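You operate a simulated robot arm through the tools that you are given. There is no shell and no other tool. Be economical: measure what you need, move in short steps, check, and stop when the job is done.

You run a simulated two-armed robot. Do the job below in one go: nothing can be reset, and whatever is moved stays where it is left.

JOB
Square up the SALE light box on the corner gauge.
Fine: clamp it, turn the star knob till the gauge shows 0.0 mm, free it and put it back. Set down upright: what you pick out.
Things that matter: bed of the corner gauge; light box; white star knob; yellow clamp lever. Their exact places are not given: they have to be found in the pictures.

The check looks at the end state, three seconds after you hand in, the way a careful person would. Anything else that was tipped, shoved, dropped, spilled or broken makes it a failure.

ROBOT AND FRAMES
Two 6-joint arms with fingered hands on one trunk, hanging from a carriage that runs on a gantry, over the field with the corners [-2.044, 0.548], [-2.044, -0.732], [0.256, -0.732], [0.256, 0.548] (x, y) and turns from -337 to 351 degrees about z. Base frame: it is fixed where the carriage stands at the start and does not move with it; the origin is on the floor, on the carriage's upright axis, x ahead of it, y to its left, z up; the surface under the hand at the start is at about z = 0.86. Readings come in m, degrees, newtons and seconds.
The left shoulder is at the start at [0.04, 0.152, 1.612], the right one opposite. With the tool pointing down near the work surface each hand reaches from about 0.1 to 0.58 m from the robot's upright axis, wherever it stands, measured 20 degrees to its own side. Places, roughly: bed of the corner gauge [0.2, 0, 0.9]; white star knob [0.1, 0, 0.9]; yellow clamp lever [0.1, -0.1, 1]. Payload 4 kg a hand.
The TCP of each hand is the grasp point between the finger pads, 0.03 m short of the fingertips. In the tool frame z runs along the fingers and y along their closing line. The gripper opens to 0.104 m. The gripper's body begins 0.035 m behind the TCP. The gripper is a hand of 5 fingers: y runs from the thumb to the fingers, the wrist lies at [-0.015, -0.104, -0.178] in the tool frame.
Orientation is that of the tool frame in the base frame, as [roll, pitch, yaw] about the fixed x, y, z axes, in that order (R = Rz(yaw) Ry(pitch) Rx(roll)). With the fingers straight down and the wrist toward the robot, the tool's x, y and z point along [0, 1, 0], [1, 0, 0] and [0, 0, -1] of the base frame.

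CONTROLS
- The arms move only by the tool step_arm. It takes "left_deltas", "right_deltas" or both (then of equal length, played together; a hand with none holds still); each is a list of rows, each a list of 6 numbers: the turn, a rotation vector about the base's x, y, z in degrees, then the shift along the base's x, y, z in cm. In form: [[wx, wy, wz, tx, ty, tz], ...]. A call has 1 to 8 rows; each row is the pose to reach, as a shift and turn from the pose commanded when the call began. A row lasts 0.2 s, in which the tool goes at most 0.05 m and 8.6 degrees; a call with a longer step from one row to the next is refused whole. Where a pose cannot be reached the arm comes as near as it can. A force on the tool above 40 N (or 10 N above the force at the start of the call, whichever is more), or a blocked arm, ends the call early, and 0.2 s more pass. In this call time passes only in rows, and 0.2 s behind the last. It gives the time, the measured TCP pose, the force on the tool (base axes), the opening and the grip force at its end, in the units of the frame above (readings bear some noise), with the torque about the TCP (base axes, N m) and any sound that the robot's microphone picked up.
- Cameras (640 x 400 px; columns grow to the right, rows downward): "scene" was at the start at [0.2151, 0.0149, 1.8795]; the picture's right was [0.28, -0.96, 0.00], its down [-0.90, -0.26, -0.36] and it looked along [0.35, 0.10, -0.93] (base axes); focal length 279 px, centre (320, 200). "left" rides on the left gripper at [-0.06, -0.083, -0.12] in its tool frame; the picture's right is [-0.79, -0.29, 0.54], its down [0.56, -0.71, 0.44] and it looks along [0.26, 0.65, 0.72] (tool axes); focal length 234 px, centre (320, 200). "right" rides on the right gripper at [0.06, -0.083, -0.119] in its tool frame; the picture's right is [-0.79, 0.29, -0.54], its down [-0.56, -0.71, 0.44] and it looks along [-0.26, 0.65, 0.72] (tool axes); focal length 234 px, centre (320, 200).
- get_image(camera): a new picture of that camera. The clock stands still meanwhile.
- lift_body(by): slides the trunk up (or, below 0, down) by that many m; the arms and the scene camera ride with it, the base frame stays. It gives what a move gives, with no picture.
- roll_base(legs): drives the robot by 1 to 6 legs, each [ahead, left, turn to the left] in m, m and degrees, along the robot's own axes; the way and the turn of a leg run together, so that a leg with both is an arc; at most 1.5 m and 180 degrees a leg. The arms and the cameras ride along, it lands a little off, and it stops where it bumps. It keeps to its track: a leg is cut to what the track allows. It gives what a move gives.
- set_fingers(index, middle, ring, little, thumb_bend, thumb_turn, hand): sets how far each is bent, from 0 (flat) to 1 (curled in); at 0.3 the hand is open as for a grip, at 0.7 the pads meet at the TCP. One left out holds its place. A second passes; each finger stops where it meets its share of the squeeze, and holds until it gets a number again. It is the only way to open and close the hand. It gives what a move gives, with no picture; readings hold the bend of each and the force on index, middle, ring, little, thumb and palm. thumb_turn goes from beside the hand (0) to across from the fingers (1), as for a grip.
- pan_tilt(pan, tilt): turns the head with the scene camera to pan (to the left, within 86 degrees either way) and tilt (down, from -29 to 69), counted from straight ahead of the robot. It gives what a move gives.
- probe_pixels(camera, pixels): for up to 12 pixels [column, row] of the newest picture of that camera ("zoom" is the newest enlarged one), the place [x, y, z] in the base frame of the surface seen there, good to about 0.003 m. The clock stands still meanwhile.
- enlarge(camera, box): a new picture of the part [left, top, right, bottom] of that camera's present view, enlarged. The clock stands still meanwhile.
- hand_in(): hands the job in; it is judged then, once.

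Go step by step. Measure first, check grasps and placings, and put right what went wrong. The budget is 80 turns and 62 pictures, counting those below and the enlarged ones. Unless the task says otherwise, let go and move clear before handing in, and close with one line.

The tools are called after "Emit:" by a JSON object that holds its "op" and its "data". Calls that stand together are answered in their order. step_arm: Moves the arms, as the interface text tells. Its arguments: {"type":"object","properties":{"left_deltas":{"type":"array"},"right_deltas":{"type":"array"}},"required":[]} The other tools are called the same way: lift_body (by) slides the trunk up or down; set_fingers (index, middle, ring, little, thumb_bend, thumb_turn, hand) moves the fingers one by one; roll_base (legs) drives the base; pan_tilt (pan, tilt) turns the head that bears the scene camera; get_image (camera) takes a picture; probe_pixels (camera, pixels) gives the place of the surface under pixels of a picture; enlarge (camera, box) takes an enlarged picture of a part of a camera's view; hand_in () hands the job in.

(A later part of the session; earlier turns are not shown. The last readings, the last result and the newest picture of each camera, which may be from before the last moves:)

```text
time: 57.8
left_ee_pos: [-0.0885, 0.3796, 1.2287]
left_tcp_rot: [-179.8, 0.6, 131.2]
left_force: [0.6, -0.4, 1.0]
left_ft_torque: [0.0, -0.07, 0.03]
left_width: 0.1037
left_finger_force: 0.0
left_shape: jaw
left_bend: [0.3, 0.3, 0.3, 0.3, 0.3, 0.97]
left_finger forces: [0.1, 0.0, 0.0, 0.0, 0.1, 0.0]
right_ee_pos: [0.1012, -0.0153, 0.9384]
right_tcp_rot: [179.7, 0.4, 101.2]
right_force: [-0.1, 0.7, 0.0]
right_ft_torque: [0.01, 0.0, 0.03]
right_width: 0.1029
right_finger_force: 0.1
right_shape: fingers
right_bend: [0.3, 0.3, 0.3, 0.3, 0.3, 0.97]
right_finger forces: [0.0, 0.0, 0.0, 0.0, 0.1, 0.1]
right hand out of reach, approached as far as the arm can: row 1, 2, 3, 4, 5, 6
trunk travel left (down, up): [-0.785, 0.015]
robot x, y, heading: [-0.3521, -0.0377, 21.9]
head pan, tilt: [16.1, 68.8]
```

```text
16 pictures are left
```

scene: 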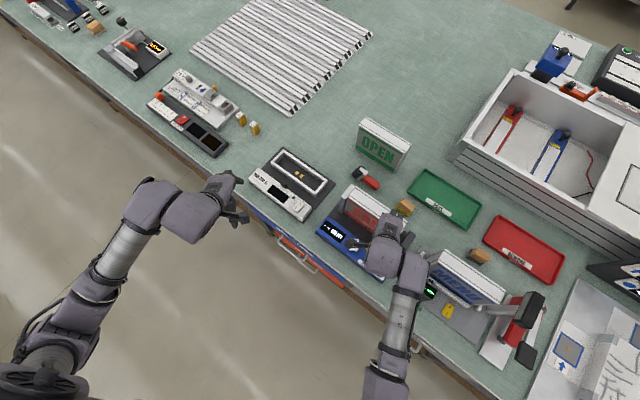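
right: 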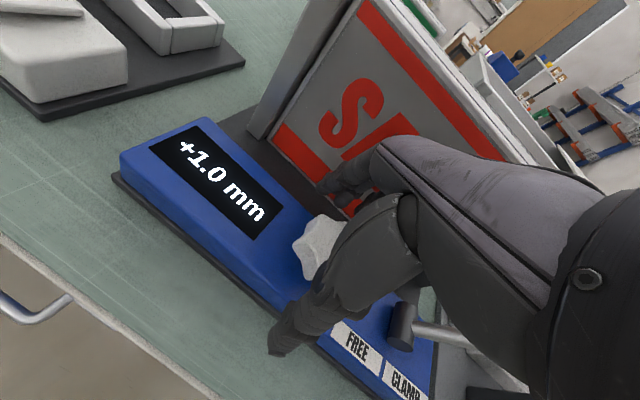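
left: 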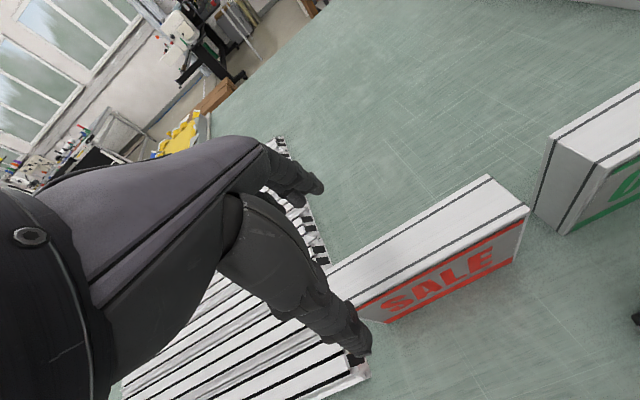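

The hand straddles the knob and is ~7 mm off in y. I'll nudge it, then close on the knob.

Emit:
{"op": "step_arm", "data": {"right_deltas": [[0, 0, 0, 0.2, -0.3, 0], [0, 0, 0, 0.3, -0.6, 0]]}}

Emit:
{"op": "set_fingers", "data": {"hand": "right", "index": 0.65, "middle": 0.65, "ring": 0.65, "little": 0.65, "thumb_bend": 0.65}}

Emit:
{"op": "step_arm", "data": {"right_deltas": [[0, 0, -6, 0, 0, 0], [0, 0, -12, 0, 0, 0], [0, 0, -15, 0, 0, 0]]}}

Emit:
{"op": "get_image", "data": {"camera": "right"}}

```text
time: 58.4
left_ee_pos: [-0.0891, 0.3807, 1.2283]
left_tcp_rot: [-179.9, 0.6, 131.2]
left_force: [-0.3, -0.3, -0.5]
left_ft_torque: [0.02, -0.02, 0.01]
left_width: 0.1039
left_finger_force: 0.1
left_shape: jaw
left_bend: [0.3, 0.3, 0.3, 0.3, 0.3, 0.97]
left_finger forces: [0.0, 0.0, 0.0, 0.1, 0.0, 0.1]
right_ee_pos: [0.1028, -0.0173, 0.9353]
right_tcp_rot: [179.7, 0.4, 101.2]
right_force: [-0.2, 0.0, -0.3]
right_ft_torque: [-0.01, -0.01, -0.03]
right_width: 0.1031
right_finger_force: 0.1
right_shape: fingers
right_bend: [0.3, 0.3, 0.3, 0.3, 0.3, 0.97]
right_finger forces: [0.0, 0.1, 0.0, 0.1, 0.0, 0.0]
right hand out of reach, approached as far as the arm can: row 2
trunk travel left (down, up): [-0.785, 0.015]
robot x, y, heading: [-0.3517, -0.0357, 21.6]
head pan, tilt: [16.1, 68.8]
```

```text
time: 59.4
left_ee_pos: [-0.0873, 0.3795, 1.2281]
left_tcp_rot: [-179.8, 0.7, 131.3]
left_force: [-0.2, 0.1, -0.2]
left_ft_torque: [-0.02, 0.0, -0.01]
left_width: 0.1038
left_finger_force: 0.1
left_shape: jaw
left_bend: [0.3, 0.3, 0.3, 0.3, 0.3, 0.97]
left_finger forces: [0.0, 0.1, 0.0, 0.0, 0.0, 0.1]
right_ee_pos: [0.104, -0.0186, 0.9364]
right_tcp_rot: [179.6, 0.7, 101.3]
right_force: [5.8, 0.5, -5.9]
right_ft_torque: [0.01, -0.06, 0.02]
right_width: 0.0357
right_finger_force: 10.6
right_shape: fingers
right_bend: [0.57, 0.59, 0.63, 0.65, 0.57, 0.96]
right_finger forces: [6.0, 5.6, 1.8, 0.0, 8.0, 0.0]
trunk travel left (down, up): [-0.785, 0.015]
robot x, y, heading: [-0.3451, -0.0411, 21.4]
head pan, tilt: [16.1, 68.8]
```

```text
time: 60.2
left_ee_pos: [-0.0889, 0.3793, 1.2289]
left_tcp_rot: [-179.8, 0.7, 131.2]
left_force: [0.0, 0.0, -0.1]
left_ft_torque: [-0.05, 0.01, 0.01]
left_width: 0.1039
left_finger_force: 0.1
left_shape: jaw
left_bend: [0.3, 0.3, 0.3, 0.3, 0.3, 0.97]
left_finger forces: [0.1, 0.0, 0.0, 0.1, 0.0, 0.0]
right_ee_pos: [0.1046, -0.0183, 0.9371]
right_tcp_rot: [179.9, 0.0, 86.5]
right_force: [8.3, 0.1, -9.6]
right_ft_torque: [0.0, -0.15, 0.07]
right_width: 0.0358
right_finger_force: 12.0
right_shape: fingers
right_bend: [0.57, 0.59, 0.63, 0.65, 0.57, 0.96]
right_finger forces: [7.4, 6.5, 2.3, 0.0, 6.9, 0.0]
trunk travel left (down, up): [-0.785, 0.015]
robot x, y, heading: [-0.3499, -0.0355, 21.8]
head pan, tilt: [16.1, 68.8]
```

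```text
15 pictures are left
```

right: 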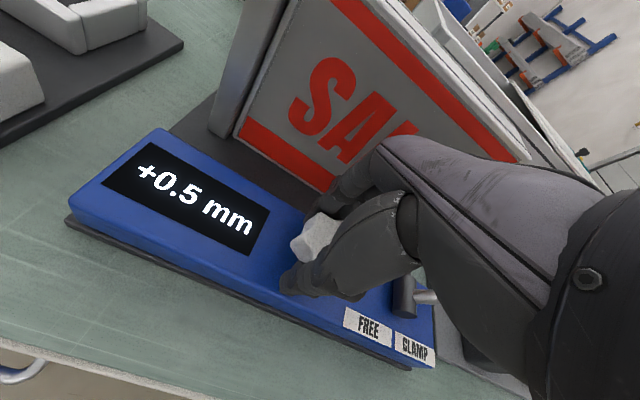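

Turning −14.8° took the reading from +1.0 to +0.5 mm, about −0.034 mm per degree. Another −14.5° should bring it to zero.

Emit:
{"op": "step_arm", "data": {"right_deltas": [[0, 0, -5, 0, 0, 0], [0, 0, -10, 0, 0, 0], [0, 0, -14.5, 0, 0, 0]]}}

Emit:
{"op": "get_image", "data": {"camera": "right"}}

```text
time: 61.0
left_ee_pos: [-0.0871, 0.3801, 1.2283]
left_tcp_rot: [-179.8, 0.7, 131.3]
left_force: [-0.2, 0.1, -0.8]
left_ft_torque: [0.04, 0.02, -0.01]
left_width: 0.1039
left_finger_force: 0.0
left_shape: jaw
left_bend: [0.3, 0.3, 0.3, 0.3, 0.3, 0.97]
left_finger forces: [0.0, 0.0, 0.0, 0.1, 0.0, 0.1]
right_ee_pos: [0.1045, -0.0178, 0.9371]
right_tcp_rot: [179.9, 0.0, 72.1]
right_force: [9.7, -1.2, -8.6]
right_ft_torque: [-0.05, -0.16, 0.06]
right_width: 0.0358
right_finger_force: 11.8
right_shape: fingers
right_bend: [0.57, 0.59, 0.63, 0.65, 0.58, 0.96]
right_finger forces: [8.0, 7.0, 2.3, 0.0, 6.9, 0.0]
trunk travel left (down, up): [-0.785, 0.015]
robot x, y, heading: [-0.3495, -0.0416, 21.9]
head pan, tilt: [16.1, 68.8]
```

```text
14 pictures are left
```

right: 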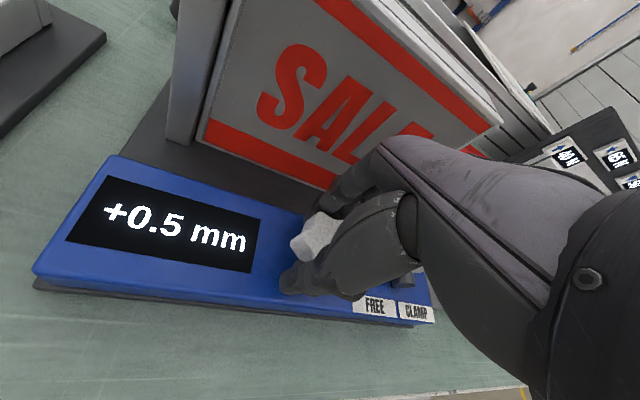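

The knob turned with the hand but the reading stayed at +0.5, so it may have detents or lag. I'll turn a further −8° and read again.

Emit:
{"op": "step_arm", "data": {"right_deltas": [[0, 0, -4, 0, 0, 0], [0, 0, -8, 0, 0, 0], [0, 0, -8, 0, 0, 0]]}}

Emit:
{"op": "get_image", "data": {"camera": "right"}}

```text
time: 61.8
left_ee_pos: [-0.0877, 0.3791, 1.2288]
left_tcp_rot: [-179.8, 0.7, 131.3]
left_force: [-0.2, -0.1, -1.1]
left_ft_torque: [-0.01, 0.01, 0.0]
left_width: 0.1037
left_finger_force: 0.0
left_shape: jaw
left_bend: [0.3, 0.3, 0.3, 0.3, 0.3, 0.97]
left_finger forces: [0.0, 0.0, 0.1, 0.0, 0.0, 0.0]
right_ee_pos: [0.104, -0.0184, 0.9362]
right_tcp_rot: [180.0, 0.1, 63.9]
right_force: [10.6, -2.3, -10.4]
right_ft_torque: [-0.05, -0.17, 0.09]
right_width: 0.0357
right_finger_force: 12.9
right_shape: fingers
right_bend: [0.56, 0.59, 0.63, 0.65, 0.58, 0.96]
right_finger forces: [8.5, 7.3, 2.2, 0.0, 7.0, 0.0]
trunk travel left (down, up): [-0.785, 0.015]
robot x, y, heading: [-0.3459, -0.0364, 21.5]
head pan, tilt: [16.1, 68.8]
```

```text
13 pictures are left
```

right: 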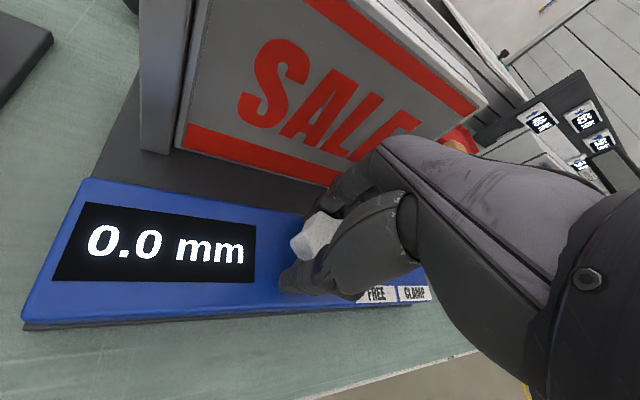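

The gauge reads 0.0 mm. I'll open the hand, lift it, and bring its yaw back to about 101°.

Emit:
{"op": "set_fingers", "data": {"hand": "right", "index": 0.3, "middle": 0.3, "ring": 0.3, "little": 0.3, "thumb_bend": 0.3}}

Emit:
{"op": "step_arm", "data": {"right_deltas": [[0, 0, 0, 0, 0, 4.5], [0, 0, 0, 0, 0, 9], [0, 0, 0, 0, 0, 13.8], [0, 0, 7, 0, 0, 13.8], [0, 0, 14, 0, 0, 13.8], [0, 0, 21, 0, 0, 13.8], [0, 0, 28, 0, 0, 13.8], [0, 0, 34, 0, 0, 13.8]]}}

```text
time: 62.8
left_ee_pos: [-0.0889, 0.3794, 1.2279]
left_tcp_rot: [-179.8, 0.7, 131.3]
left_force: [-0.3, 0.7, 0.0]
left_ft_torque: [0.03, 0.02, 0.02]
left_width: 0.104
left_finger_force: 0.1
left_shape: jaw
left_bend: [0.3, 0.3, 0.3, 0.3, 0.3, 0.97]
left_finger forces: [0.0, 0.1, 0.0, 0.0, 0.1, 0.1]
right_ee_pos: [0.1036, -0.0177, 0.937]
right_tcp_rot: [-180.0, -0.1, 64.0]
right_force: [0.4, -0.3, -0.1]
right_ft_torque: [0.01, -0.01, -0.02]
right_width: 0.1031
right_finger_force: 0.1
right_shape: fingers
right_bend: [0.3, 0.3, 0.3, 0.3, 0.3, 0.97]
right_finger forces: [0.0, 0.1, 0.1, 0.1, 0.1, 0.0]
trunk travel left (down, up): [-0.785, 0.015]
robot x, y, heading: [-0.3465, -0.0393, 21.8]
head pan, tilt: [16.1, 68.8]
```

```text
time: 64.6
left_ee_pos: [-0.0889, 0.381, 1.2277]
left_tcp_rot: [-179.7, 0.5, 131.4]
left_force: [0.1, 0.1, -0.6]
left_ft_torque: [0.02, 0.01, 0.01]
left_width: 0.1037
left_finger_force: 0.1
left_shape: jaw
left_bend: [0.3, 0.3, 0.3, 0.3, 0.3, 0.97]
left_finger forces: [0.0, 0.0, 0.0, 0.0, 0.0, 0.1]
right_ee_pos: [0.0982, -0.0069, 1.0736]
right_tcp_rot: [179.8, 0.4, 97.9]
right_force: [0.3, 1.0, -0.6]
right_ft_torque: [0.02, 0.01, 0.04]
right_width: 0.1033
right_finger_force: 0.2
right_shape: fingers
right_bend: [0.3, 0.3, 0.3, 0.3, 0.3, 0.97]
right_finger forces: [0.1, 0.0, 0.1, 0.0, 0.0, 0.0]
right hand out of reach, approached as far as the arm can: row 8
trunk travel left (down, up): [-0.785, 0.015]
robot x, y, heading: [-0.3492, -0.0367, 22.1]
head pan, tilt: [16.1, 68.8]
```

Next, back over the lever ball at (0.102, −0.1505): I'll lower onto it and close the fingers around it.

Emit:
{"op": "roll_base", "data": {"legs": [[-0.0463, -0.13, 0]]}}

Emit:
{"op": "step_arm", "data": {"right_deltas": [[0, 0, 0, 0, 0, -2], [0, 0, 0, 0, 0, -4], [0, 0, 0, 0, 0, -6]]}}

Emit:
{"op": "set_fingers", "data": {"hand": "right", "index": 0.63, "middle": 0.63, "ring": 0.63, "little": 0.63, "thumb_bend": 0.63}}

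Emit:
{"op": "get_image", "data": {"camera": "right"}}

```text
time: 65.9
left_ee_pos: [-0.0832, 0.2411, 1.2298]
left_tcp_rot: [-179.9, 0.5, 131.3]
left_force: [0.5, 0.0, -0.2]
left_ft_torque: [-0.01, 0.01, -0.01]
left_width: 0.1037
left_finger_force: 0.0
left_shape: jaw
left_bend: [0.3, 0.3, 0.3, 0.3, 0.3, 0.97]
left_finger forces: [0.0, 0.1, 0.1, 0.1, 0.1, 0.0]
right_ee_pos: [0.1041, -0.1453, 1.0736]
right_tcp_rot: [179.8, 0.6, 97.8]
right_force: [0.1, -1.0, 0.1]
right_ft_torque: [-0.01, 0.0, -0.01]
right_width: 0.1031
right_finger_force: 0.0
right_shape: fingers
right_bend: [0.3, 0.3, 0.3, 0.3, 0.3, 0.97]
right_finger forces: [0.0, 0.0, 0.0, 0.0, 0.1, 0.0]
trunk travel left (down, up): [-0.785, 0.015]
robot x, y, heading: [-0.3449, -0.1779, 21.7]
head pan, tilt: [16.1, 68.8]
```

```text
time: 66.7
left_ee_pos: [-0.0842, 0.2424, 1.2282]
left_tcp_rot: [-179.8, 0.6, 131.3]
left_force: [0.2, 0.8, 0.5]
left_ft_torque: [0.0, -0.03, 0.0]
left_width: 0.1037
left_finger_force: 0.0
left_shape: jaw
left_bend: [0.3, 0.3, 0.3, 0.3, 0.3, 0.97]
left_finger forces: [0.1, 0.1, 0.0, 0.1, 0.0, 0.1]
right_ee_pos: [0.1037, -0.1459, 1.0134]
right_tcp_rot: [179.9, 0.5, 97.9]
right_force: [0.4, -0.1, -0.3]
right_ft_torque: [-0.01, -0.01, 0.0]
right_width: 0.1031
right_finger_force: 0.0
right_shape: fingers
right_bend: [0.3, 0.3, 0.3, 0.3, 0.3, 0.97]
right_finger forces: [0.0, 0.1, 0.1, 0.0, 0.0, 0.0]
trunk travel left (down, up): [-0.785, 0.015]
robot x, y, heading: [-0.3435, -0.1776, 21.9]
head pan, tilt: [16.1, 68.8]
```

```text
time: 67.7
left_ee_pos: [-0.083, 0.2426, 1.2284]
left_tcp_rot: [-179.8, 0.6, 131.3]
left_force: [1.0, -0.7, 0.2]
left_ft_torque: [0.03, 0.03, -0.04]
left_width: 0.1038
left_finger_force: 0.0
left_shape: jaw
left_bend: [0.3, 0.3, 0.3, 0.3, 0.3, 0.97]
left_finger forces: [0.0, 0.0, 0.0, 0.0, 0.0, 0.1]
right_ee_pos: [0.1045, -0.1463, 1.0132]
right_tcp_rot: [179.8, 0.6, 97.8]
right_force: [4.6, -0.2, -3.3]
right_ft_torque: [0.06, -0.05, 0.1]
right_width: 0.0193
right_finger_force: 2.0
right_shape: fingers
right_bend: [0.63, 0.61, 0.6, 0.63, 0.63, 0.97]
right_finger forces: [0.1, 2.4, 2.6, 0.1, 0.0, 0.0]
trunk travel left (down, up): [-0.785, 0.015]
robot x, y, heading: [-0.3417, -0.1771, 21.7]
head pan, tilt: [16.1, 68.8]
```

```text
12 pictures are left
```

right: 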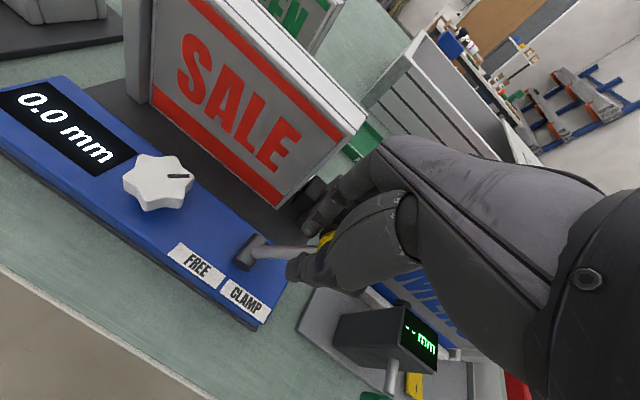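

The ball is between the middle/ring fingers and the thumb, and the display still shows 0.0. I'll firm the grip a little and drag the lever +y to FREE with the base.

Emit:
{"op": "set_fingers", "data": {"hand": "right", "index": 0.75, "middle": 0.7, "ring": 0.7, "little": 0.75, "thumb_bend": 0.7}}

Emit:
{"op": "roll_base", "data": {"legs": [[0.033, 0.08, 0]]}}

Emit:
{"op": "get_image", "data": {"camera": "right"}}

```text
time: 68.7
left_ee_pos: [-0.0812, 0.2419, 1.229]
left_tcp_rot: [-179.8, 0.7, 131.4]
left_force: [-0.1, 0.4, -0.4]
left_ft_torque: [0.03, 0.0, 0.03]
left_width: 0.104
left_finger_force: 0.0
left_shape: jaw
left_bend: [0.3, 0.3, 0.3, 0.3, 0.3, 0.97]
left_finger forces: [0.1, 0.0, 0.0, 0.0, 0.0, 0.1]
right_ee_pos: [0.106, -0.1441, 1.0141]
right_tcp_rot: [179.7, 0.4, 97.8]
right_force: [12.8, 4.2, -7.6]
right_ft_torque: [0.18, -0.14, 0.24]
right_width: 0.0002
right_finger_force: 8.8
right_shape: fingers
right_bend: [0.74, 0.64, 0.62, 0.75, 0.69, 0.97]
right_finger forces: [3.5, 6.5, 7.5, 0.1, 0.0, 0.0]
trunk travel left (down, up): [-0.785, 0.015]
robot x, y, heading: [-0.3452, -0.1761, 21.7]
head pan, tilt: [16.1, 68.8]
```

```text
time: 69.8
left_ee_pos: [-0.0829, 0.3263, 1.2275]
left_tcp_rot: [-179.6, 0.7, 131.3]
left_force: [0.1, -0.5, -0.1]
left_ft_torque: [0.04, 0.0, 0.01]
left_width: 0.1037
left_finger_force: 0.0
left_shape: jaw
left_bend: [0.3, 0.3, 0.3, 0.3, 0.3, 0.97]
left_finger forces: [0.0, 0.0, 0.0, 0.1, 0.1, 0.0]
right_ee_pos: [0.1046, -0.0613, 1.011]
right_tcp_rot: [-179.9, 0.7, 97.8]
right_force: [7.4, -11.0, -24.8]
right_ft_torque: [0.18, 0.34, -0.09]
right_width: 0.0
right_finger_force: 14.4
right_shape: fingers
right_bend: [0.74, 0.65, 0.64, 0.75, 0.69, 0.97]
right_finger forces: [3.6, 9.2, 16.2, 0.0, 0.0, 0.1]
trunk travel left (down, up): [-0.785, 0.015]
robot x, y, heading: [-0.3408, -0.0927, 21.7]
head pan, tilt: [16.1, 68.8]
```

```text
11 pictures are left
```

right: 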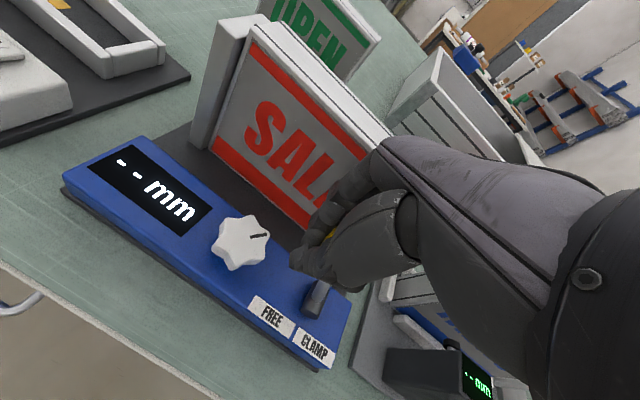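

The display shows "--", so it's unclamped. I'll open the hand, lift, and turn the base to bring hand yaw to 90° for the regrasp.

Emit:
{"op": "set_fingers", "data": {"hand": "right", "index": 0.3, "middle": 0.3, "ring": 0.3, "little": 0.3, "thumb_bend": 0.3}}

Emit:
{"op": "step_arm", "data": {"right_deltas": [[0, 0, 0, 0, 0, 3], [0, 0, 0, 0, 0, 6], [0, 0, 0, 0, 0, 8]]}}

Emit:
{"op": "roll_base", "data": {"legs": [[0, 0, -7.8]]}}

```text
time: 70.8
left_ee_pos: [-0.0836, 0.3282, 1.2277]
left_tcp_rot: [-179.8, 0.6, 131.5]
left_force: [-0.5, 0.6, 0.2]
left_ft_torque: [0.0, -0.02, -0.01]
left_width: 0.1036
left_finger_force: 0.1
left_shape: jaw
left_bend: [0.3, 0.3, 0.3, 0.3, 0.3, 0.97]
left_finger forces: [0.0, 0.0, 0.0, 0.0, 0.1, 0.1]
right_ee_pos: [0.1033, -0.0587, 1.0117]
right_tcp_rot: [-179.8, 0.6, 97.7]
right_force: [-0.3, -0.6, 0.8]
right_ft_torque: [-0.03, -0.03, 0.01]
right_width: 0.1029
right_finger_force: 0.1
right_shape: fingers
right_bend: [0.3, 0.3, 0.3, 0.3, 0.3, 0.97]
right_finger forces: [0.0, 0.1, 0.1, 0.0, 0.1, 0.0]
trunk travel left (down, up): [-0.785, 0.015]
robot x, y, heading: [-0.3428, -0.0898, 21.4]
head pan, tilt: [16.1, 68.8]
```

```text
time: 71.6
left_ee_pos: [-0.0815, 0.3284, 1.2298]
left_tcp_rot: [-179.7, 0.6, 131.4]
left_force: [-0.1, 0.7, 0.2]
left_ft_torque: [0.02, 0.0, -0.03]
left_width: 0.1037
left_finger_force: 0.2
left_shape: jaw
left_bend: [0.3, 0.3, 0.3, 0.3, 0.3, 0.97]
left_finger forces: [0.0, 0.0, 0.0, 0.0, 0.0, 0.1]
right_ee_pos: [0.1038, -0.0593, 1.0917]
right_tcp_rot: [179.9, 0.7, 97.7]
right_force: [0.1, 0.8, 0.3]
right_ft_torque: [-0.04, -0.03, 0.02]
right_width: 0.1026
right_finger_force: 0.1
right_shape: fingers
right_bend: [0.3, 0.3, 0.3, 0.3, 0.3, 0.97]
right_finger forces: [0.0, 0.0, 0.1, 0.0, 0.0, 0.0]
trunk travel left (down, up): [-0.785, 0.015]
robot x, y, heading: [-0.3429, -0.0879, 21.6]
head pan, tilt: [16.1, 68.8]
```

```text
time: 72.6
left_ee_pos: [-0.0269, 0.2886, 1.2274]
left_tcp_rot: [-179.8, 0.6, 123.5]
left_force: [0.5, 0.7, 0.0]
left_ft_torque: [0.01, 0.01, -0.01]
left_width: 0.1037
left_finger_force: 0.0
left_shape: jaw
left_bend: [0.3, 0.3, 0.3, 0.3, 0.3, 0.97]
left_finger forces: [0.1, 0.1, 0.0, 0.1, 0.1, 0.0]
right_ee_pos: [0.104, -0.1214, 1.0926]
right_tcp_rot: [179.9, 0.7, 90.0]
right_force: [0.9, 0.0, 0.2]
right_ft_torque: [0.03, -0.01, -0.01]
right_width: 0.103
right_finger_force: 0.1
right_shape: fingers
right_bend: [0.3, 0.3, 0.3, 0.3, 0.3, 0.97]
right_finger forces: [0.0, 0.0, 0.0, 0.1, 0.0, 0.0]
trunk travel left (down, up): [-0.785, 0.015]
robot x, y, heading: [-0.3421, -0.0898, 13.7]
head pan, tilt: [16.1, 68.8]
```

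Yaw is exactly 90. I'll drive over the box centre (0.224, −0.015) and check before descending.

Emit:
{"op": "roll_base", "data": {"legs": [[0.1414, 0.0736, 0]]}}

Emit:
{"op": "get_image", "data": {"camera": "right"}}

Emit:
{"op": "probe_pixels", "data": {"camera": "right", "pixels": [[200, 190], [240, 200], [260, 220], [180, 250], [260, 300], [220, 280]]}}

```text
time: 74.0
left_ee_pos: [0.0911, 0.3939, 1.2286]
left_tcp_rot: [-179.7, 0.5, 123.7]
left_force: [-0.3, -0.6, 0.6]
left_ft_torque: [0.01, 0.01, -0.02]
left_width: 0.1038
left_finger_force: 0.0
left_shape: jaw
left_bend: [0.3, 0.3, 0.3, 0.3, 0.3, 0.97]
left_finger forces: [0.0, 0.1, 0.0, 0.0, 0.0, 0.0]
right_ee_pos: [0.2237, -0.0149, 1.0924]
right_tcp_rot: [180.0, 0.7, 89.9]
right_force: [0.3, 0.0, -0.4]
right_ft_torque: [0.0, 0.0, 0.01]
right_width: 0.1028
right_finger_force: 0.1
right_shape: fingers
right_bend: [0.3, 0.3, 0.3, 0.3, 0.3, 0.97]
right_finger forces: [0.1, 0.0, 0.0, 0.0, 0.0, 0.0]
trunk travel left (down, up): [-0.785, 0.015]
robot x, y, heading: [-0.2266, 0.0161, 13.9]
head pan, tilt: [16.1, 68.8]
```

```text
10 pictures are left
```

right: 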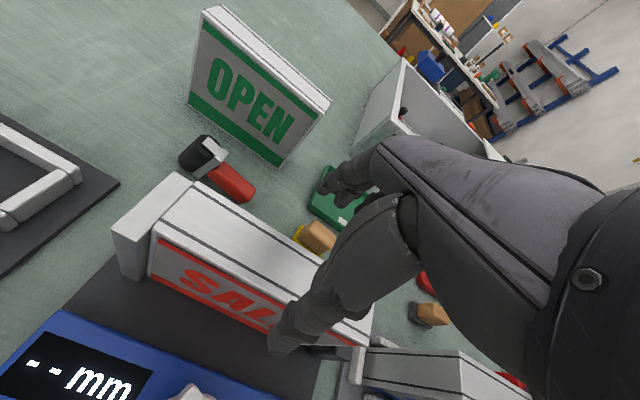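

```text
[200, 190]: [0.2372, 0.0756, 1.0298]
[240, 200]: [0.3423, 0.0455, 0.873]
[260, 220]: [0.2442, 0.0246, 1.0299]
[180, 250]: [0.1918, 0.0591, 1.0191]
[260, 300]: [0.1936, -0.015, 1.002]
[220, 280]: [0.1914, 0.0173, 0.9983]
```

The hand straddles the box (front x ≈ 0.192, top 1.030). I'll descend to z ≈ 1.006, grip, and lift slightly.

Emit:
{"op": "step_arm", "data": {"right_deltas": [[0, 0, 0, -0.5, 0, -3], [0, 0, 0, -0.5, 0, -6], [0, 0, 0, -0.5, 0, -8], [0, 0, 0, -0.5, 0, -8.6]]}}

Emit:
{"op": "set_fingers", "data": {"hand": "right", "index": 0.68, "middle": 0.68, "ring": 0.68, "little": 0.68, "thumb_bend": 0.68}}

Emit:
{"op": "step_arm", "data": {"right_deltas": [[0, 0, 0, 0, -0.3, 1.5], [0, 0, 0, 0, -0.6, 3], [0, 0, 0, 0, -0.8, 5], [0, 0, 0, 0, -0.8, 7.5], [0, 0, 0, 0, -0.8, 9.5]]}}

Emit:
{"op": "get_image", "data": {"camera": "right"}}

```text
time: 75.0
left_ee_pos: [0.0917, 0.3949, 1.2283]
left_tcp_rot: [-179.7, 0.7, 123.6]
left_force: [0.3, -0.8, 0.8]
left_ft_torque: [0.0, 0.02, -0.04]
left_width: 0.1035
left_finger_force: 0.0
left_shape: jaw
left_bend: [0.3, 0.3, 0.3, 0.3, 0.3, 0.97]
left_finger forces: [0.1, 0.0, 0.0, 0.1, 0.1, 0.1]
right_ee_pos: [0.2188, -0.0147, 1.0066]
right_tcp_rot: [180.0, 0.7, 89.9]
right_force: [0.1, 0.3, -0.3]
right_ft_torque: [0.0, 0.03, 0.01]
right_width: 0.1029
right_finger_force: 0.1
right_shape: fingers
right_bend: [0.3, 0.3, 0.3, 0.3, 0.3, 0.97]
right_finger forces: [0.1, 0.0, 0.0, 0.0, 0.1, 0.1]
trunk travel left (down, up): [-0.785, 0.015]
robot x, y, heading: [-0.2209, 0.0149, 13.8]
head pan, tilt: [16.1, 68.8]
```

```text
time: 76.0
left_ee_pos: [0.0908, 0.3936, 1.2286]
left_tcp_rot: [-179.7, 0.8, 123.5]
left_force: [-0.5, 0.8, -0.7]
left_ft_torque: [0.02, 0.0, -0.02]
left_width: 0.1035
left_finger_force: 0.0
left_shape: jaw
left_bend: [0.3, 0.3, 0.3, 0.3, 0.3, 0.97]
left_finger forces: [0.0, 0.0, 0.0, 0.1, 0.0, 0.0]
right_ee_pos: [0.2188, -0.0183, 1.0073]
right_tcp_rot: [180.0, 0.8, 89.9]
right_force: [1.0, -6.7, -0.4]
right_ft_torque: [-0.18, -0.33, 0.2]
right_width: 0.0457
right_finger_force: 25.7
right_shape: fingers
right_bend: [0.57, 0.6, 0.61, 0.62, 0.54, 0.94]
right_finger forces: [7.7, 7.3, 5.6, 5.2, 24.4, 0.0]
trunk travel left (down, up): [-0.785, 0.015]
robot x, y, heading: [-0.2209, 0.0155, 13.7]
head pan, tilt: [16.1, 68.8]
```

```text
time: 77.2
left_ee_pos: [0.0913, 0.3952, 1.229]
left_tcp_rot: [-179.7, 0.7, 123.5]
left_force: [0.2, 0.1, -0.8]
left_ft_torque: [-0.02, 0.0, -0.02]
left_width: 0.1039
left_finger_force: 0.0
left_shape: jaw
left_bend: [0.3, 0.3, 0.3, 0.3, 0.3, 0.97]
left_finger forces: [0.1, 0.0, 0.1, 0.1, 0.1, 0.1]
right_ee_pos: [0.217, -0.0216, 1.1013]
right_tcp_rot: [179.9, 1.1, 89.6]
right_force: [0.1, -0.2, -5.6]
right_ft_torque: [-0.02, -0.06, 0.02]
right_width: 0.0458
right_finger_force: 22.0
right_shape: fingers
right_bend: [0.57, 0.61, 0.62, 0.64, 0.54, 0.93]
right_finger forces: [7.7, 6.3, 4.5, 3.7, 22.1, 0.0]
trunk travel left (down, up): [-0.785, 0.015]
robot x, y, heading: [-0.2237, 0.0156, 13.6]
head pan, tilt: [16.1, 68.8]
```

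```text
9 pictures are left
```

right: 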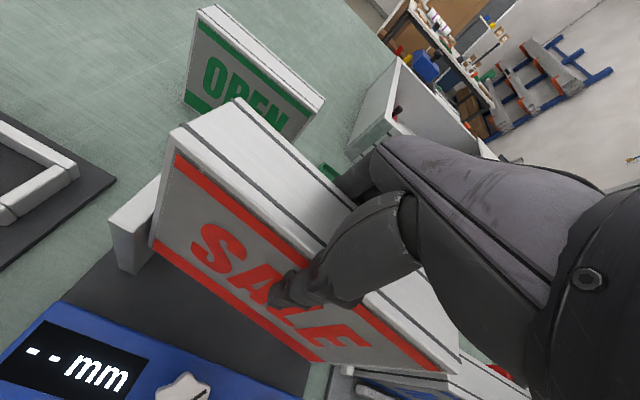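

Firmly held and lifted, bottom ≈ 0.966. Its left end is only ~4 mm from the post, so I'll go −y first, then +x past the fence, then along +y in front of OPEN.

Emit:
{"op": "roll_base", "data": {"legs": [[-0.0071, -0.0292, 0], [0.1779, -0.043, 0]]}}

Emit:
{"op": "get_image", "data": {"camera": "scene"}}

Emit:
{"op": "probe_pixels", "data": {"camera": "scene", "pixels": [[320, 200]]}}

```text
time: 79.2
left_ee_pos: [0.273, 0.3646, 1.2293]
left_tcp_rot: [-179.7, 0.6, 123.5]
left_force: [-0.5, 0.3, -0.1]
left_ft_torque: [-0.02, 0.04, 0.01]
left_width: 0.1039
left_finger_force: 0.0
left_shape: jaw
left_bend: [0.3, 0.3, 0.3, 0.3, 0.3, 0.97]
left_finger forces: [0.0, 0.0, 0.1, 0.1, 0.0, 0.1]
right_ee_pos: [0.3967, -0.0513, 1.1015]
right_tcp_rot: [179.8, 1.1, 89.6]
right_force: [-0.3, 0.6, -5.2]
right_ft_torque: [-0.01, -0.03, -0.01]
right_width: 0.0456
right_finger_force: 22.1
right_shape: fingers
right_bend: [0.57, 0.61, 0.62, 0.64, 0.54, 0.93]
right_finger forces: [7.6, 6.3, 4.5, 3.7, 22.0, 0.0]
trunk travel left (down, up): [-0.785, 0.015]
robot x, y, heading: [-0.0428, -0.0137, 13.9]
head pan, tilt: [16.1, 68.8]
```

```text
8 pictures are left
```

scene: 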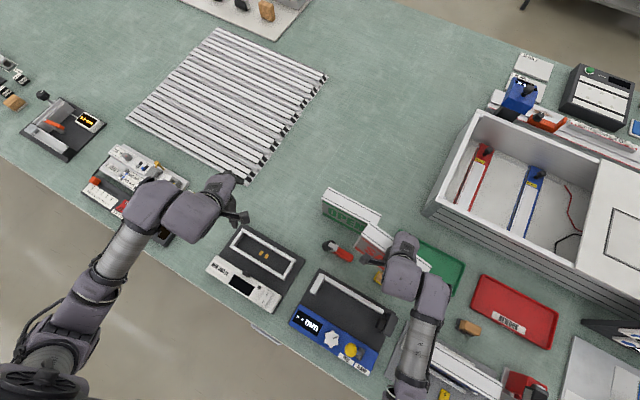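

```text
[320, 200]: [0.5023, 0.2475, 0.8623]
```

Clear of the gauge. I'll check that the OPEN box hasn't moved, locate the stamp, and check the box held in the hand.

Emit:
{"op": "probe_pixels", "data": {"camera": "scene", "pixels": [[326, 190], [323, 201], [379, 212], [375, 228], [326, 246], [333, 244], [340, 252], [350, 258], [372, 224], [365, 238], [385, 232], [360, 247]]}}

```text
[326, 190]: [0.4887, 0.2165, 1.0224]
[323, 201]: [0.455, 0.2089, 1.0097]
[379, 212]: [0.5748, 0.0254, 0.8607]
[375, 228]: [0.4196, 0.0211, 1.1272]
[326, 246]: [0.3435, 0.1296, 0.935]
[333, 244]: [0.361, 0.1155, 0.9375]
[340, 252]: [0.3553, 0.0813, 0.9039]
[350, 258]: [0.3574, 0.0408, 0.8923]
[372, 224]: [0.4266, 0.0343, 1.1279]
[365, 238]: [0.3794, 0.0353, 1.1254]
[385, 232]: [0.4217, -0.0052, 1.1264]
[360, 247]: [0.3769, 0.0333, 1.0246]
```

OPEN is where it was, and the stamp lies below the path (top 0.9375 vs box bottom 0.967). I'll drive +y.

Emit:
{"op": "roll_base", "data": {"legs": [[0.1011, 0.4087, 0]]}}

Emit:
{"op": "roll_base", "data": {"legs": [[0.078, -0.0193, 0]]}}

Emit:
{"op": "get_image", "data": {"camera": "right"}}

Emit:
{"op": "probe_pixels", "data": {"camera": "right", "pixels": [[170, 130], [232, 100], [155, 230], [445, 368], [330, 355], [300, 250], [455, 374], [250, 130], [180, 150]]}}

```text
time: 81.8
left_ee_pos: [0.2697, 0.7908, 1.2273]
left_tcp_rot: [-179.7, 0.7, 123.7]
left_force: [1.3, 0.7, -0.3]
left_ft_torque: [-0.03, 0.01, 0.01]
left_width: 0.1038
left_finger_force: 0.0
left_shape: jaw
left_bend: [0.3, 0.3, 0.3, 0.3, 0.3, 0.97]
left_finger forces: [0.1, 0.0, 0.0, 0.0, 0.0, 0.0]
right_ee_pos: [0.3948, 0.3731, 1.1016]
right_tcp_rot: [-179.9, 1.1, 89.8]
right_force: [-1.2, 0.4, -5.4]
right_ft_torque: [-0.02, -0.02, 0.01]
right_width: 0.0458
right_finger_force: 22.0
right_shape: fingers
right_bend: [0.57, 0.61, 0.62, 0.64, 0.54, 0.93]
right_finger forces: [7.7, 6.3, 4.5, 3.5, 21.9, 0.0]
trunk travel left (down, up): [-0.785, 0.015]
robot x, y, heading: [-0.0394, 0.4106, 14.1]
head pan, tilt: [16.1, 68.8]
```

```text
time: 82.8
left_ee_pos: [0.35, 0.7898, 1.2284]
left_tcp_rot: [-179.7, 0.7, 123.7]
left_force: [0.0, 0.5, -0.1]
left_ft_torque: [-0.04, -0.01, 0.01]
left_width: 0.1041
left_finger_force: 0.1
left_shape: jaw
left_bend: [0.3, 0.3, 0.3, 0.3, 0.3, 0.97]
left_finger forces: [0.0, 0.1, 0.0, 0.1, 0.0, 0.1]
right_ee_pos: [0.4758, 0.373, 1.099]
right_tcp_rot: [179.9, 1.0, 89.8]
right_force: [0.4, -0.1, -5.5]
right_ft_torque: [0.0, -0.02, -0.02]
right_width: 0.0455
right_finger_force: 22.1
right_shape: fingers
right_bend: [0.57, 0.61, 0.62, 0.64, 0.54, 0.93]
right_finger forces: [7.8, 6.2, 4.4, 3.6, 21.9, 0.0]
trunk travel left (down, up): [-0.785, 0.015]
robot x, y, heading: [0.0401, 0.4085, 14.0]
head pan, tilt: [16.1, 68.8]
```

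```text
7 pictures are left
```

right: 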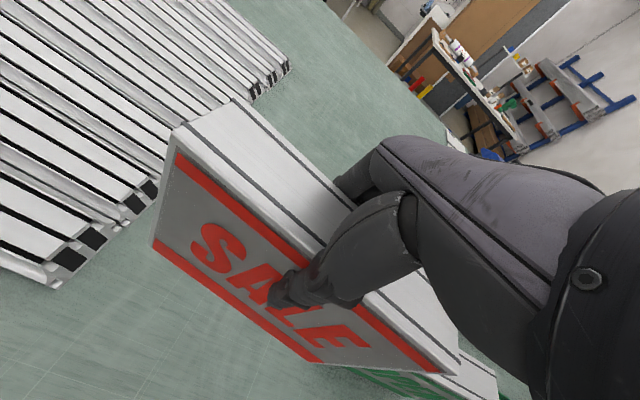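

```text
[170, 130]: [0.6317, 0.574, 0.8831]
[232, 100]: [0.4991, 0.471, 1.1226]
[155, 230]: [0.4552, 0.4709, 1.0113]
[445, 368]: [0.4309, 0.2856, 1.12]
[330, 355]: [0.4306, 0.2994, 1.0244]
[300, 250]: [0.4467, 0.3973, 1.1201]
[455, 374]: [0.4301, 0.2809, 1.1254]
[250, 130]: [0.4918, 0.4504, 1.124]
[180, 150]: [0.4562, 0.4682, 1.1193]
```

The box hangs 7.9° off in yaw in the grip, centred at about (0.466, 0.372). I'll turn the base +7.8°, then shift so its centre comes to (0.480, 0.374).

Emit:
{"op": "roll_base", "data": {"legs": [[0, 0, 7.8], [-0.0087, -0.0568, 0]]}}

Emit:
{"op": "step_arm", "data": {"right_deltas": [[0, 0, 0, 0, 0, -2], [0, 0, 0, 0, 0, -4], [0, 0, 0, 0, 0, -6], [0, 0, 0, 0, 0, -8]]}}

Emit:
{"op": "get_image", "data": {"camera": "right"}}

Emit:
{"op": "probe_pixels", "data": {"camera": "right", "pixels": [[232, 102], [160, 230], [445, 368], [330, 355], [300, 250], [453, 372], [250, 130], [180, 150], [170, 160], [445, 345], [420, 340]]}}

```text
time: 84.4
left_ee_pos: [0.3069, 0.7732, 1.2284]
left_tcp_rot: [-179.6, 0.7, 131.5]
left_force: [0.8, 1.0, -0.7]
left_ft_torque: [0.0, 0.01, 0.0]
left_width: 0.1038
left_finger_force: 0.1
left_shape: jaw
left_bend: [0.3, 0.3, 0.3, 0.3, 0.3, 0.97]
left_finger forces: [0.1, 0.0, 0.0, 0.1, 0.1, 0.0]
right_ee_pos: [0.4899, 0.3792, 1.1003]
right_tcp_rot: [-179.9, 1.2, 97.7]
right_force: [-0.3, -0.2, -6.1]
right_ft_torque: [0.03, -0.05, 0.0]
right_width: 0.0459
right_finger_force: 21.7
right_shape: fingers
right_bend: [0.57, 0.61, 0.62, 0.64, 0.54, 0.93]
right_finger forces: [7.6, 6.2, 4.4, 3.4, 21.8, 0.0]
trunk travel left (down, up): [-0.785, 0.015]
robot x, y, heading: [0.0511, 0.3553, 22.2]
head pan, tilt: [16.1, 68.8]
```

```text
time: 85.4
left_ee_pos: [0.3069, 0.7746, 1.2268]
left_tcp_rot: [-179.7, 0.6, 131.6]
left_force: [-0.1, 0.7, -0.4]
left_ft_torque: [-0.03, 0.03, -0.01]
left_width: 0.1038
left_finger_force: 0.0
left_shape: jaw
left_bend: [0.3, 0.3, 0.3, 0.3, 0.3, 0.97]
left_finger forces: [0.1, 0.0, 0.0, 0.1, 0.0, 0.1]
right_ee_pos: [0.4896, 0.379, 1.0209]
right_tcp_rot: [180.0, 1.3, 97.8]
right_force: [-0.2, 0.0, -5.1]
right_ft_torque: [0.04, -0.07, 0.01]
right_width: 0.0457
right_finger_force: 22.0
right_shape: fingers
right_bend: [0.57, 0.61, 0.62, 0.64, 0.54, 0.93]
right_finger forces: [7.6, 6.2, 4.4, 3.4, 21.4, 0.0]
trunk travel left (down, up): [-0.785, 0.015]
robot x, y, heading: [0.047, 0.3569, 22.1]
head pan, tilt: [16.1, 68.8]
```

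```text
6 pictures are left
```

right: 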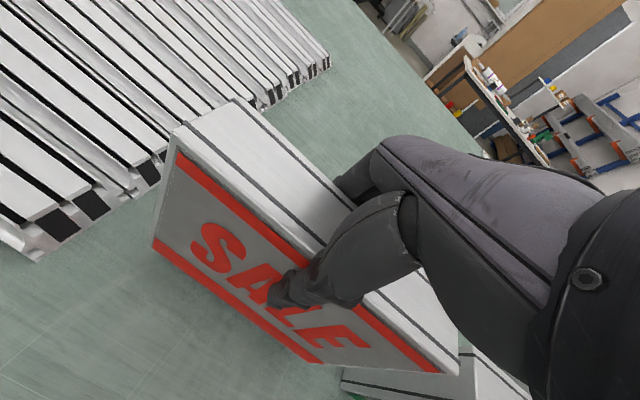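

```text
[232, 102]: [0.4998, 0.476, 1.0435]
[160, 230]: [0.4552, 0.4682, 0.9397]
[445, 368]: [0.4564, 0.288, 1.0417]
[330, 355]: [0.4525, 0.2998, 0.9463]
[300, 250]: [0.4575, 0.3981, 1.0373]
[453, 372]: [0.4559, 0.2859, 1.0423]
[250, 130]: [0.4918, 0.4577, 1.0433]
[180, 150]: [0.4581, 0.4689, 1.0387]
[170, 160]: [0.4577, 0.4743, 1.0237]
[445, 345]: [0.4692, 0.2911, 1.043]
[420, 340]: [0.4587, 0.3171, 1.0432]
```

It's square and nearly over its old spot, 5 mm too far +y, with 2 cm to go. I'll nudge it and lower to the table.

Emit:
{"op": "step_arm", "data": {"right_deltas": [[0, 0, 0, 0, -0.25, -0.5], [0, 0, 0, 0, -0.5, -1.2], [0, 0, 0, 0, -0.5, -1.7], [0, 0, 0, 0, -0.5, -2], [0, 0, 0, 0, -0.5, -2.15]]}}

```text
time: 86.6
left_ee_pos: [0.307, 0.7737, 1.2274]
left_tcp_rot: [-179.6, 0.6, 131.6]
left_force: [0.3, -0.4, -0.1]
left_ft_torque: [-0.01, 0.02, -0.02]
left_width: 0.1039
left_finger_force: 0.0
left_shape: jaw
left_bend: [0.3, 0.3, 0.3, 0.3, 0.3, 0.97]
left_finger forces: [0.1, 0.0, 0.1, 0.0, 0.1, 0.0]
right_ee_pos: [0.4897, 0.3736, 0.997]
right_tcp_rot: [-180.0, 1.2, 97.6]
right_force: [-1.1, 0.3, -4.9]
right_ft_torque: [0.01, -0.02, 0.0]
right_width: 0.0454
right_finger_force: 22.2
right_shape: fingers
right_bend: [0.57, 0.61, 0.62, 0.64, 0.54, 0.93]
right_finger forces: [7.6, 6.2, 4.3, 3.5, 21.3, 0.1]
trunk travel left (down, up): [-0.785, 0.015]
robot x, y, heading: [0.0479, 0.3565, 21.7]
head pan, tilt: [16.1, 68.8]
```

No contact yet (the force is still just the weight), so I'll go down a few mm more until the table takes it.

Emit:
{"op": "step_arm", "data": {"right_deltas": [[0, 0, 0, 0, 0, -0.15], [0, 0, 0, 0, 0, -0.3], [0, 0, 0, 0, 0, -0.4]]}}

```text
time: 87.4
left_ee_pos: [0.307, 0.774, 1.2281]
left_tcp_rot: [-179.7, 0.7, 131.7]
left_force: [-0.4, 0.5, 0.1]
left_ft_torque: [0.0, 0.01, 0.01]
left_width: 0.1038
left_finger_force: 0.0
left_shape: jaw
left_bend: [0.3, 0.3, 0.3, 0.3, 0.3, 0.97]
left_finger forces: [0.1, 0.1, 0.1, 0.0, 0.1, 0.0]
right_ee_pos: [0.4909, 0.3742, 0.9961]
right_tcp_rot: [179.8, 1.1, 97.8]
right_force: [-3.6, -1.0, 12.0]
right_ft_torque: [-0.15, 0.27, -0.03]
right_width: 0.0455
right_finger_force: 22.9
right_shape: fingers
right_bend: [0.58, 0.62, 0.63, 0.65, 0.54, 0.93]
right_finger forces: [7.1, 5.9, 4.2, 3.1, 25.4, 0.0]
trunk travel left (down, up): [-0.785, 0.015]
robot x, y, heading: [0.05, 0.3556, 22.0]
head pan, tilt: [16.1, 68.8]
```

The table is bearing the box (+12 N). I'll release and lift straight out.

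Emit:
{"op": "set_fingers", "data": {"hand": "right", "index": 0.3, "middle": 0.3, "ring": 0.3, "little": 0.3, "thumb_bend": 0.3}}

Emit:
{"op": "step_arm", "data": {"right_deltas": [[0, 0, 0, -0.8, 0, 0], [0, 0, 0, -0.8, 0, 2], [0, 0, 0, -0.8, 0, 5], [0, 0, 0, -0.8, 0, 8], [0, 0, 0, -0.8, 0, 9.5]]}}

```text
time: 88.4
left_ee_pos: [0.3078, 0.7748, 1.2279]
left_tcp_rot: [-179.7, 0.6, 131.6]
left_force: [-0.3, -0.4, 0.2]
left_ft_torque: [-0.02, -0.01, 0.02]
left_width: 0.104
left_finger_force: 0.0
left_shape: jaw
left_bend: [0.3, 0.3, 0.3, 0.3, 0.3, 0.97]
left_finger forces: [0.0, 0.1, 0.0, 0.0, 0.1, 0.0]
right_ee_pos: [0.49, 0.3731, 0.9951]
right_tcp_rot: [180.0, 1.2, 97.7]
right_force: [-0.6, -0.2, 0.0]
right_ft_torque: [0.01, 0.0, 0.03]
right_width: 0.1034
right_finger_force: 0.4
right_shape: fingers
right_bend: [0.3, 0.3, 0.3, 0.3, 0.3, 0.97]
right_finger forces: [0.0, 0.0, 0.0, 0.0, 0.7, 0.0]
trunk travel left (down, up): [-0.785, 0.015]
robot x, y, heading: [0.0525, 0.3561, 21.8]
head pan, tilt: [16.1, 68.8]
```

```text
time: 89.6
left_ee_pos: [0.3074, 0.7755, 1.2276]
left_tcp_rot: [-179.7, 0.8, 131.6]
left_force: [0.1, -0.4, 0.2]
left_ft_torque: [0.03, 0.03, 0.0]
left_width: 0.1039
left_finger_force: 0.0
left_shape: jaw
left_bend: [0.3, 0.3, 0.3, 0.3, 0.3, 0.97]
left_finger forces: [0.1, 0.0, 0.1, 0.0, 0.0, 0.0]
right_ee_pos: [0.4805, 0.3738, 1.0898]
right_tcp_rot: [-180.0, 1.2, 97.7]
right_force: [0.0, 0.5, -0.3]
right_ft_torque: [0.0, -0.02, -0.01]
right_width: 0.103
right_finger_force: 0.0
right_shape: fingers
right_bend: [0.3, 0.3, 0.3, 0.3, 0.3, 0.97]
right_finger forces: [0.0, 0.1, 0.1, 0.0, 0.0, 0.0]
trunk travel left (down, up): [-0.785, 0.015]
robot x, y, heading: [0.0494, 0.3538, 22.2]
head pan, tilt: [16.1, 68.8]
```

SALE is back in place and released. Next I'll move over to the fallen stamp and look at it closely to stand it up again.

Emit:
{"op": "roll_base", "data": {"legs": [[-0.345, -0.2631, 0]]}}

Emit:
{"op": "enlarge", "data": {"camera": "right", "box": [120, 60, 360, 220]}}

```text
time: 92.2
left_ee_pos: [0.0873, 0.4033, 1.2286]
left_tcp_rot: [-179.6, 0.7, 131.7]
left_force: [-0.2, 0.7, 0.4]
left_ft_torque: [-0.02, -0.02, 0.05]
left_width: 0.1038
left_finger_force: 0.2
left_shape: jaw
left_bend: [0.3, 0.3, 0.3, 0.3, 0.3, 0.97]
left_finger forces: [0.1, 0.1, 0.0, 0.1, 0.1, 0.1]
right_ee_pos: [0.2624, 0.004, 1.0907]
right_tcp_rot: [179.9, 1.2, 97.7]
right_force: [0.0, -0.3, 0.5]
right_ft_torque: [0.01, -0.02, 0.05]
right_width: 0.1034
right_finger_force: 0.0
right_shape: fingers
right_bend: [0.3, 0.3, 0.3, 0.3, 0.3, 0.97]
right_finger forces: [0.0, 0.0, 0.1, 0.0, 0.0, 0.1]
trunk travel left (down, up): [-0.785, 0.015]
robot x, y, heading: [-0.17, -0.0149, 21.7]
head pan, tilt: [16.1, 68.8]
```

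```text
2.50 times, centred on (240, 140) of right
```

zoom: 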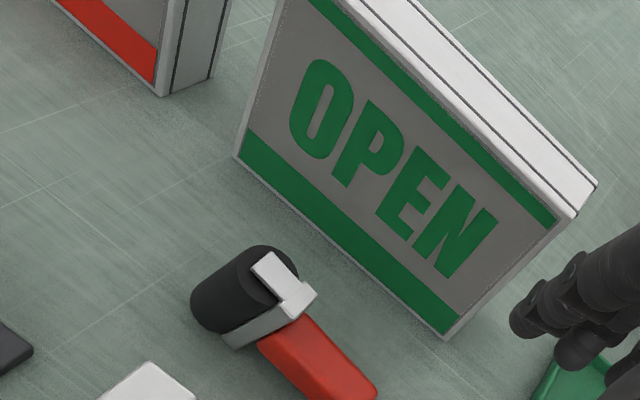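

It's a hand roller: the roller now stands on end at y ≈ 0.13 and the red handle lies toward −y. I'll measure the handle; pinched near its end and lifted, the heavy roller should swing down so it can be set upright.

Emit:
{"op": "probe_pixels", "data": {"camera": "zoom", "pixels": [[290, 325], [262, 345], [300, 350], [330, 345], [335, 370], [372, 388], [310, 385], [200, 300], [270, 262], [232, 262], [300, 300], [250, 335]]}}

```text
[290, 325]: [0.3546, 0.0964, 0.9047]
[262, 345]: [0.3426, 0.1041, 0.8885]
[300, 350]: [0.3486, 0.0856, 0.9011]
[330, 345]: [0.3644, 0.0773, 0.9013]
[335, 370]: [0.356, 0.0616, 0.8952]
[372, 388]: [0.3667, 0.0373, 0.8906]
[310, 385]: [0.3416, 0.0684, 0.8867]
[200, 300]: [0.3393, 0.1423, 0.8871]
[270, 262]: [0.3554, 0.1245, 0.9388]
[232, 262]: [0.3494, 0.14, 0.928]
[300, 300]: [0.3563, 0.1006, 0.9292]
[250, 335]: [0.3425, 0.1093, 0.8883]
```

Handle: about 24 mm wide, axis through (0.353, 0.096)–(0.358, 0.045), end at y ≈ 0.03. I'll move over (0.357, 0.048) and come down in steps.

Emit:
{"op": "roll_base", "data": {"legs": [[0.1042, 0.0059, 0]]}}

Emit:
{"op": "step_arm", "data": {"right_deltas": [[0, 0, 0, 0, 0, -4], [0, 0, 0, 0, 0, -8], [0, 0, 0, 0, 0, -12], [0, 0, 0, 0, 0, -14]]}}

```text
time: 93.4
left_ee_pos: [0.1824, 0.4466, 1.2293]
left_tcp_rot: [-179.7, 0.7, 131.6]
left_force: [0.2, 0.1, 0.2]
left_ft_torque: [0.01, -0.01, -0.01]
left_width: 0.1038
left_finger_force: 0.1
left_shape: jaw
left_bend: [0.3, 0.3, 0.3, 0.3, 0.3, 0.97]
left_finger forces: [0.1, 0.1, 0.0, 0.0, 0.1, 0.0]
right_ee_pos: [0.3549, 0.0472, 1.0903]
right_tcp_rot: [179.8, 1.3, 97.6]
right_force: [0.7, -0.6, 0.2]
right_ft_torque: [0.0, 0.04, -0.01]
right_width: 0.1034
right_finger_force: 0.0
right_shape: fingers
right_bend: [0.3, 0.3, 0.3, 0.3, 0.3, 0.97]
right_finger forces: [0.0, 0.0, 0.1, 0.1, 0.1, 0.0]
trunk travel left (down, up): [-0.785, 0.015]
robot x, y, heading: [-0.0769, 0.0278, 22.1]
head pan, tilt: [16.1, 68.8]
```

```text
time: 94.4
left_ee_pos: [0.182, 0.4467, 1.228]
left_tcp_rot: [-179.7, 0.6, 131.7]
left_force: [0.3, -0.7, -0.5]
left_ft_torque: [-0.01, -0.03, -0.01]
left_width: 0.1039
left_finger_force: 0.2
left_shape: jaw
left_bend: [0.3, 0.3, 0.3, 0.3, 0.3, 0.97]
left_finger forces: [0.0, 0.0, 0.0, 0.0, 0.0, 0.0]
right_ee_pos: [0.357, 0.0485, 0.9504]
right_tcp_rot: [179.9, 1.2, 97.6]
right_force: [-1.0, -0.7, 0.4]
right_ft_torque: [0.0, 0.02, -0.03]
right_width: 0.1034
right_finger_force: 0.0
right_shape: fingers
right_bend: [0.3, 0.3, 0.3, 0.3, 0.3, 0.97]
right_finger forces: [0.0, 0.1, 0.0, 0.0, 0.0, 0.0]
trunk travel left (down, up): [-0.785, 0.015]
robot x, y, heading: [-0.0819, 0.0262, 22.2]
head pan, tilt: [16.1, 68.8]
```

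On target with no reach limits. I'll go down to 0.900 and look.

Emit:
{"op": "step_arm", "data": {"right_deltas": [[0, 0, 0, 0, 0, -2.5], [0, 0, 0, 0, 0, -4.5], [0, 0, 0, 0, 0, -5.1]]}}

Emit:
{"op": "get_image", "data": {"camera": "right"}}

```text
time: 95.2
left_ee_pos: [0.1814, 0.4464, 1.2282]
left_tcp_rot: [-179.7, 0.7, 131.6]
left_force: [-0.2, 1.3, 0.0]
left_ft_torque: [-0.01, -0.03, 0.0]
left_width: 0.1038
left_finger_force: 0.1
left_shape: jaw
left_bend: [0.3, 0.3, 0.3, 0.3, 0.3, 0.97]
left_finger forces: [0.1, 0.0, 0.0, 0.0, 0.0, 0.0]
right_ee_pos: [0.3568, 0.0469, 0.8993]
right_tcp_rot: [179.9, 1.3, 97.7]
right_force: [-0.8, -0.1, 0.6]
right_ft_torque: [-0.01, 0.07, 0.0]
right_width: 0.103
right_finger_force: 0.1
right_shape: fingers
right_bend: [0.3, 0.3, 0.3, 0.3, 0.3, 0.97]
right_finger forces: [0.0, 0.0, 0.1, 0.0, 0.0, 0.1]
trunk travel left (down, up): [-0.785, 0.015]
robot x, y, heading: [-0.078, 0.0262, 22.1]
head pan, tilt: [16.1, 68.8]
```

```text
4 pictures are left
```

right: 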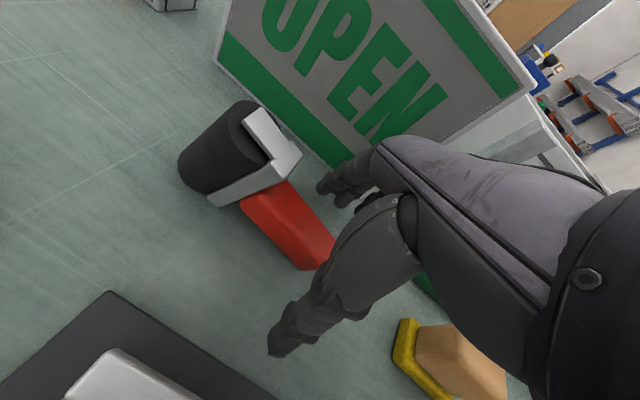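

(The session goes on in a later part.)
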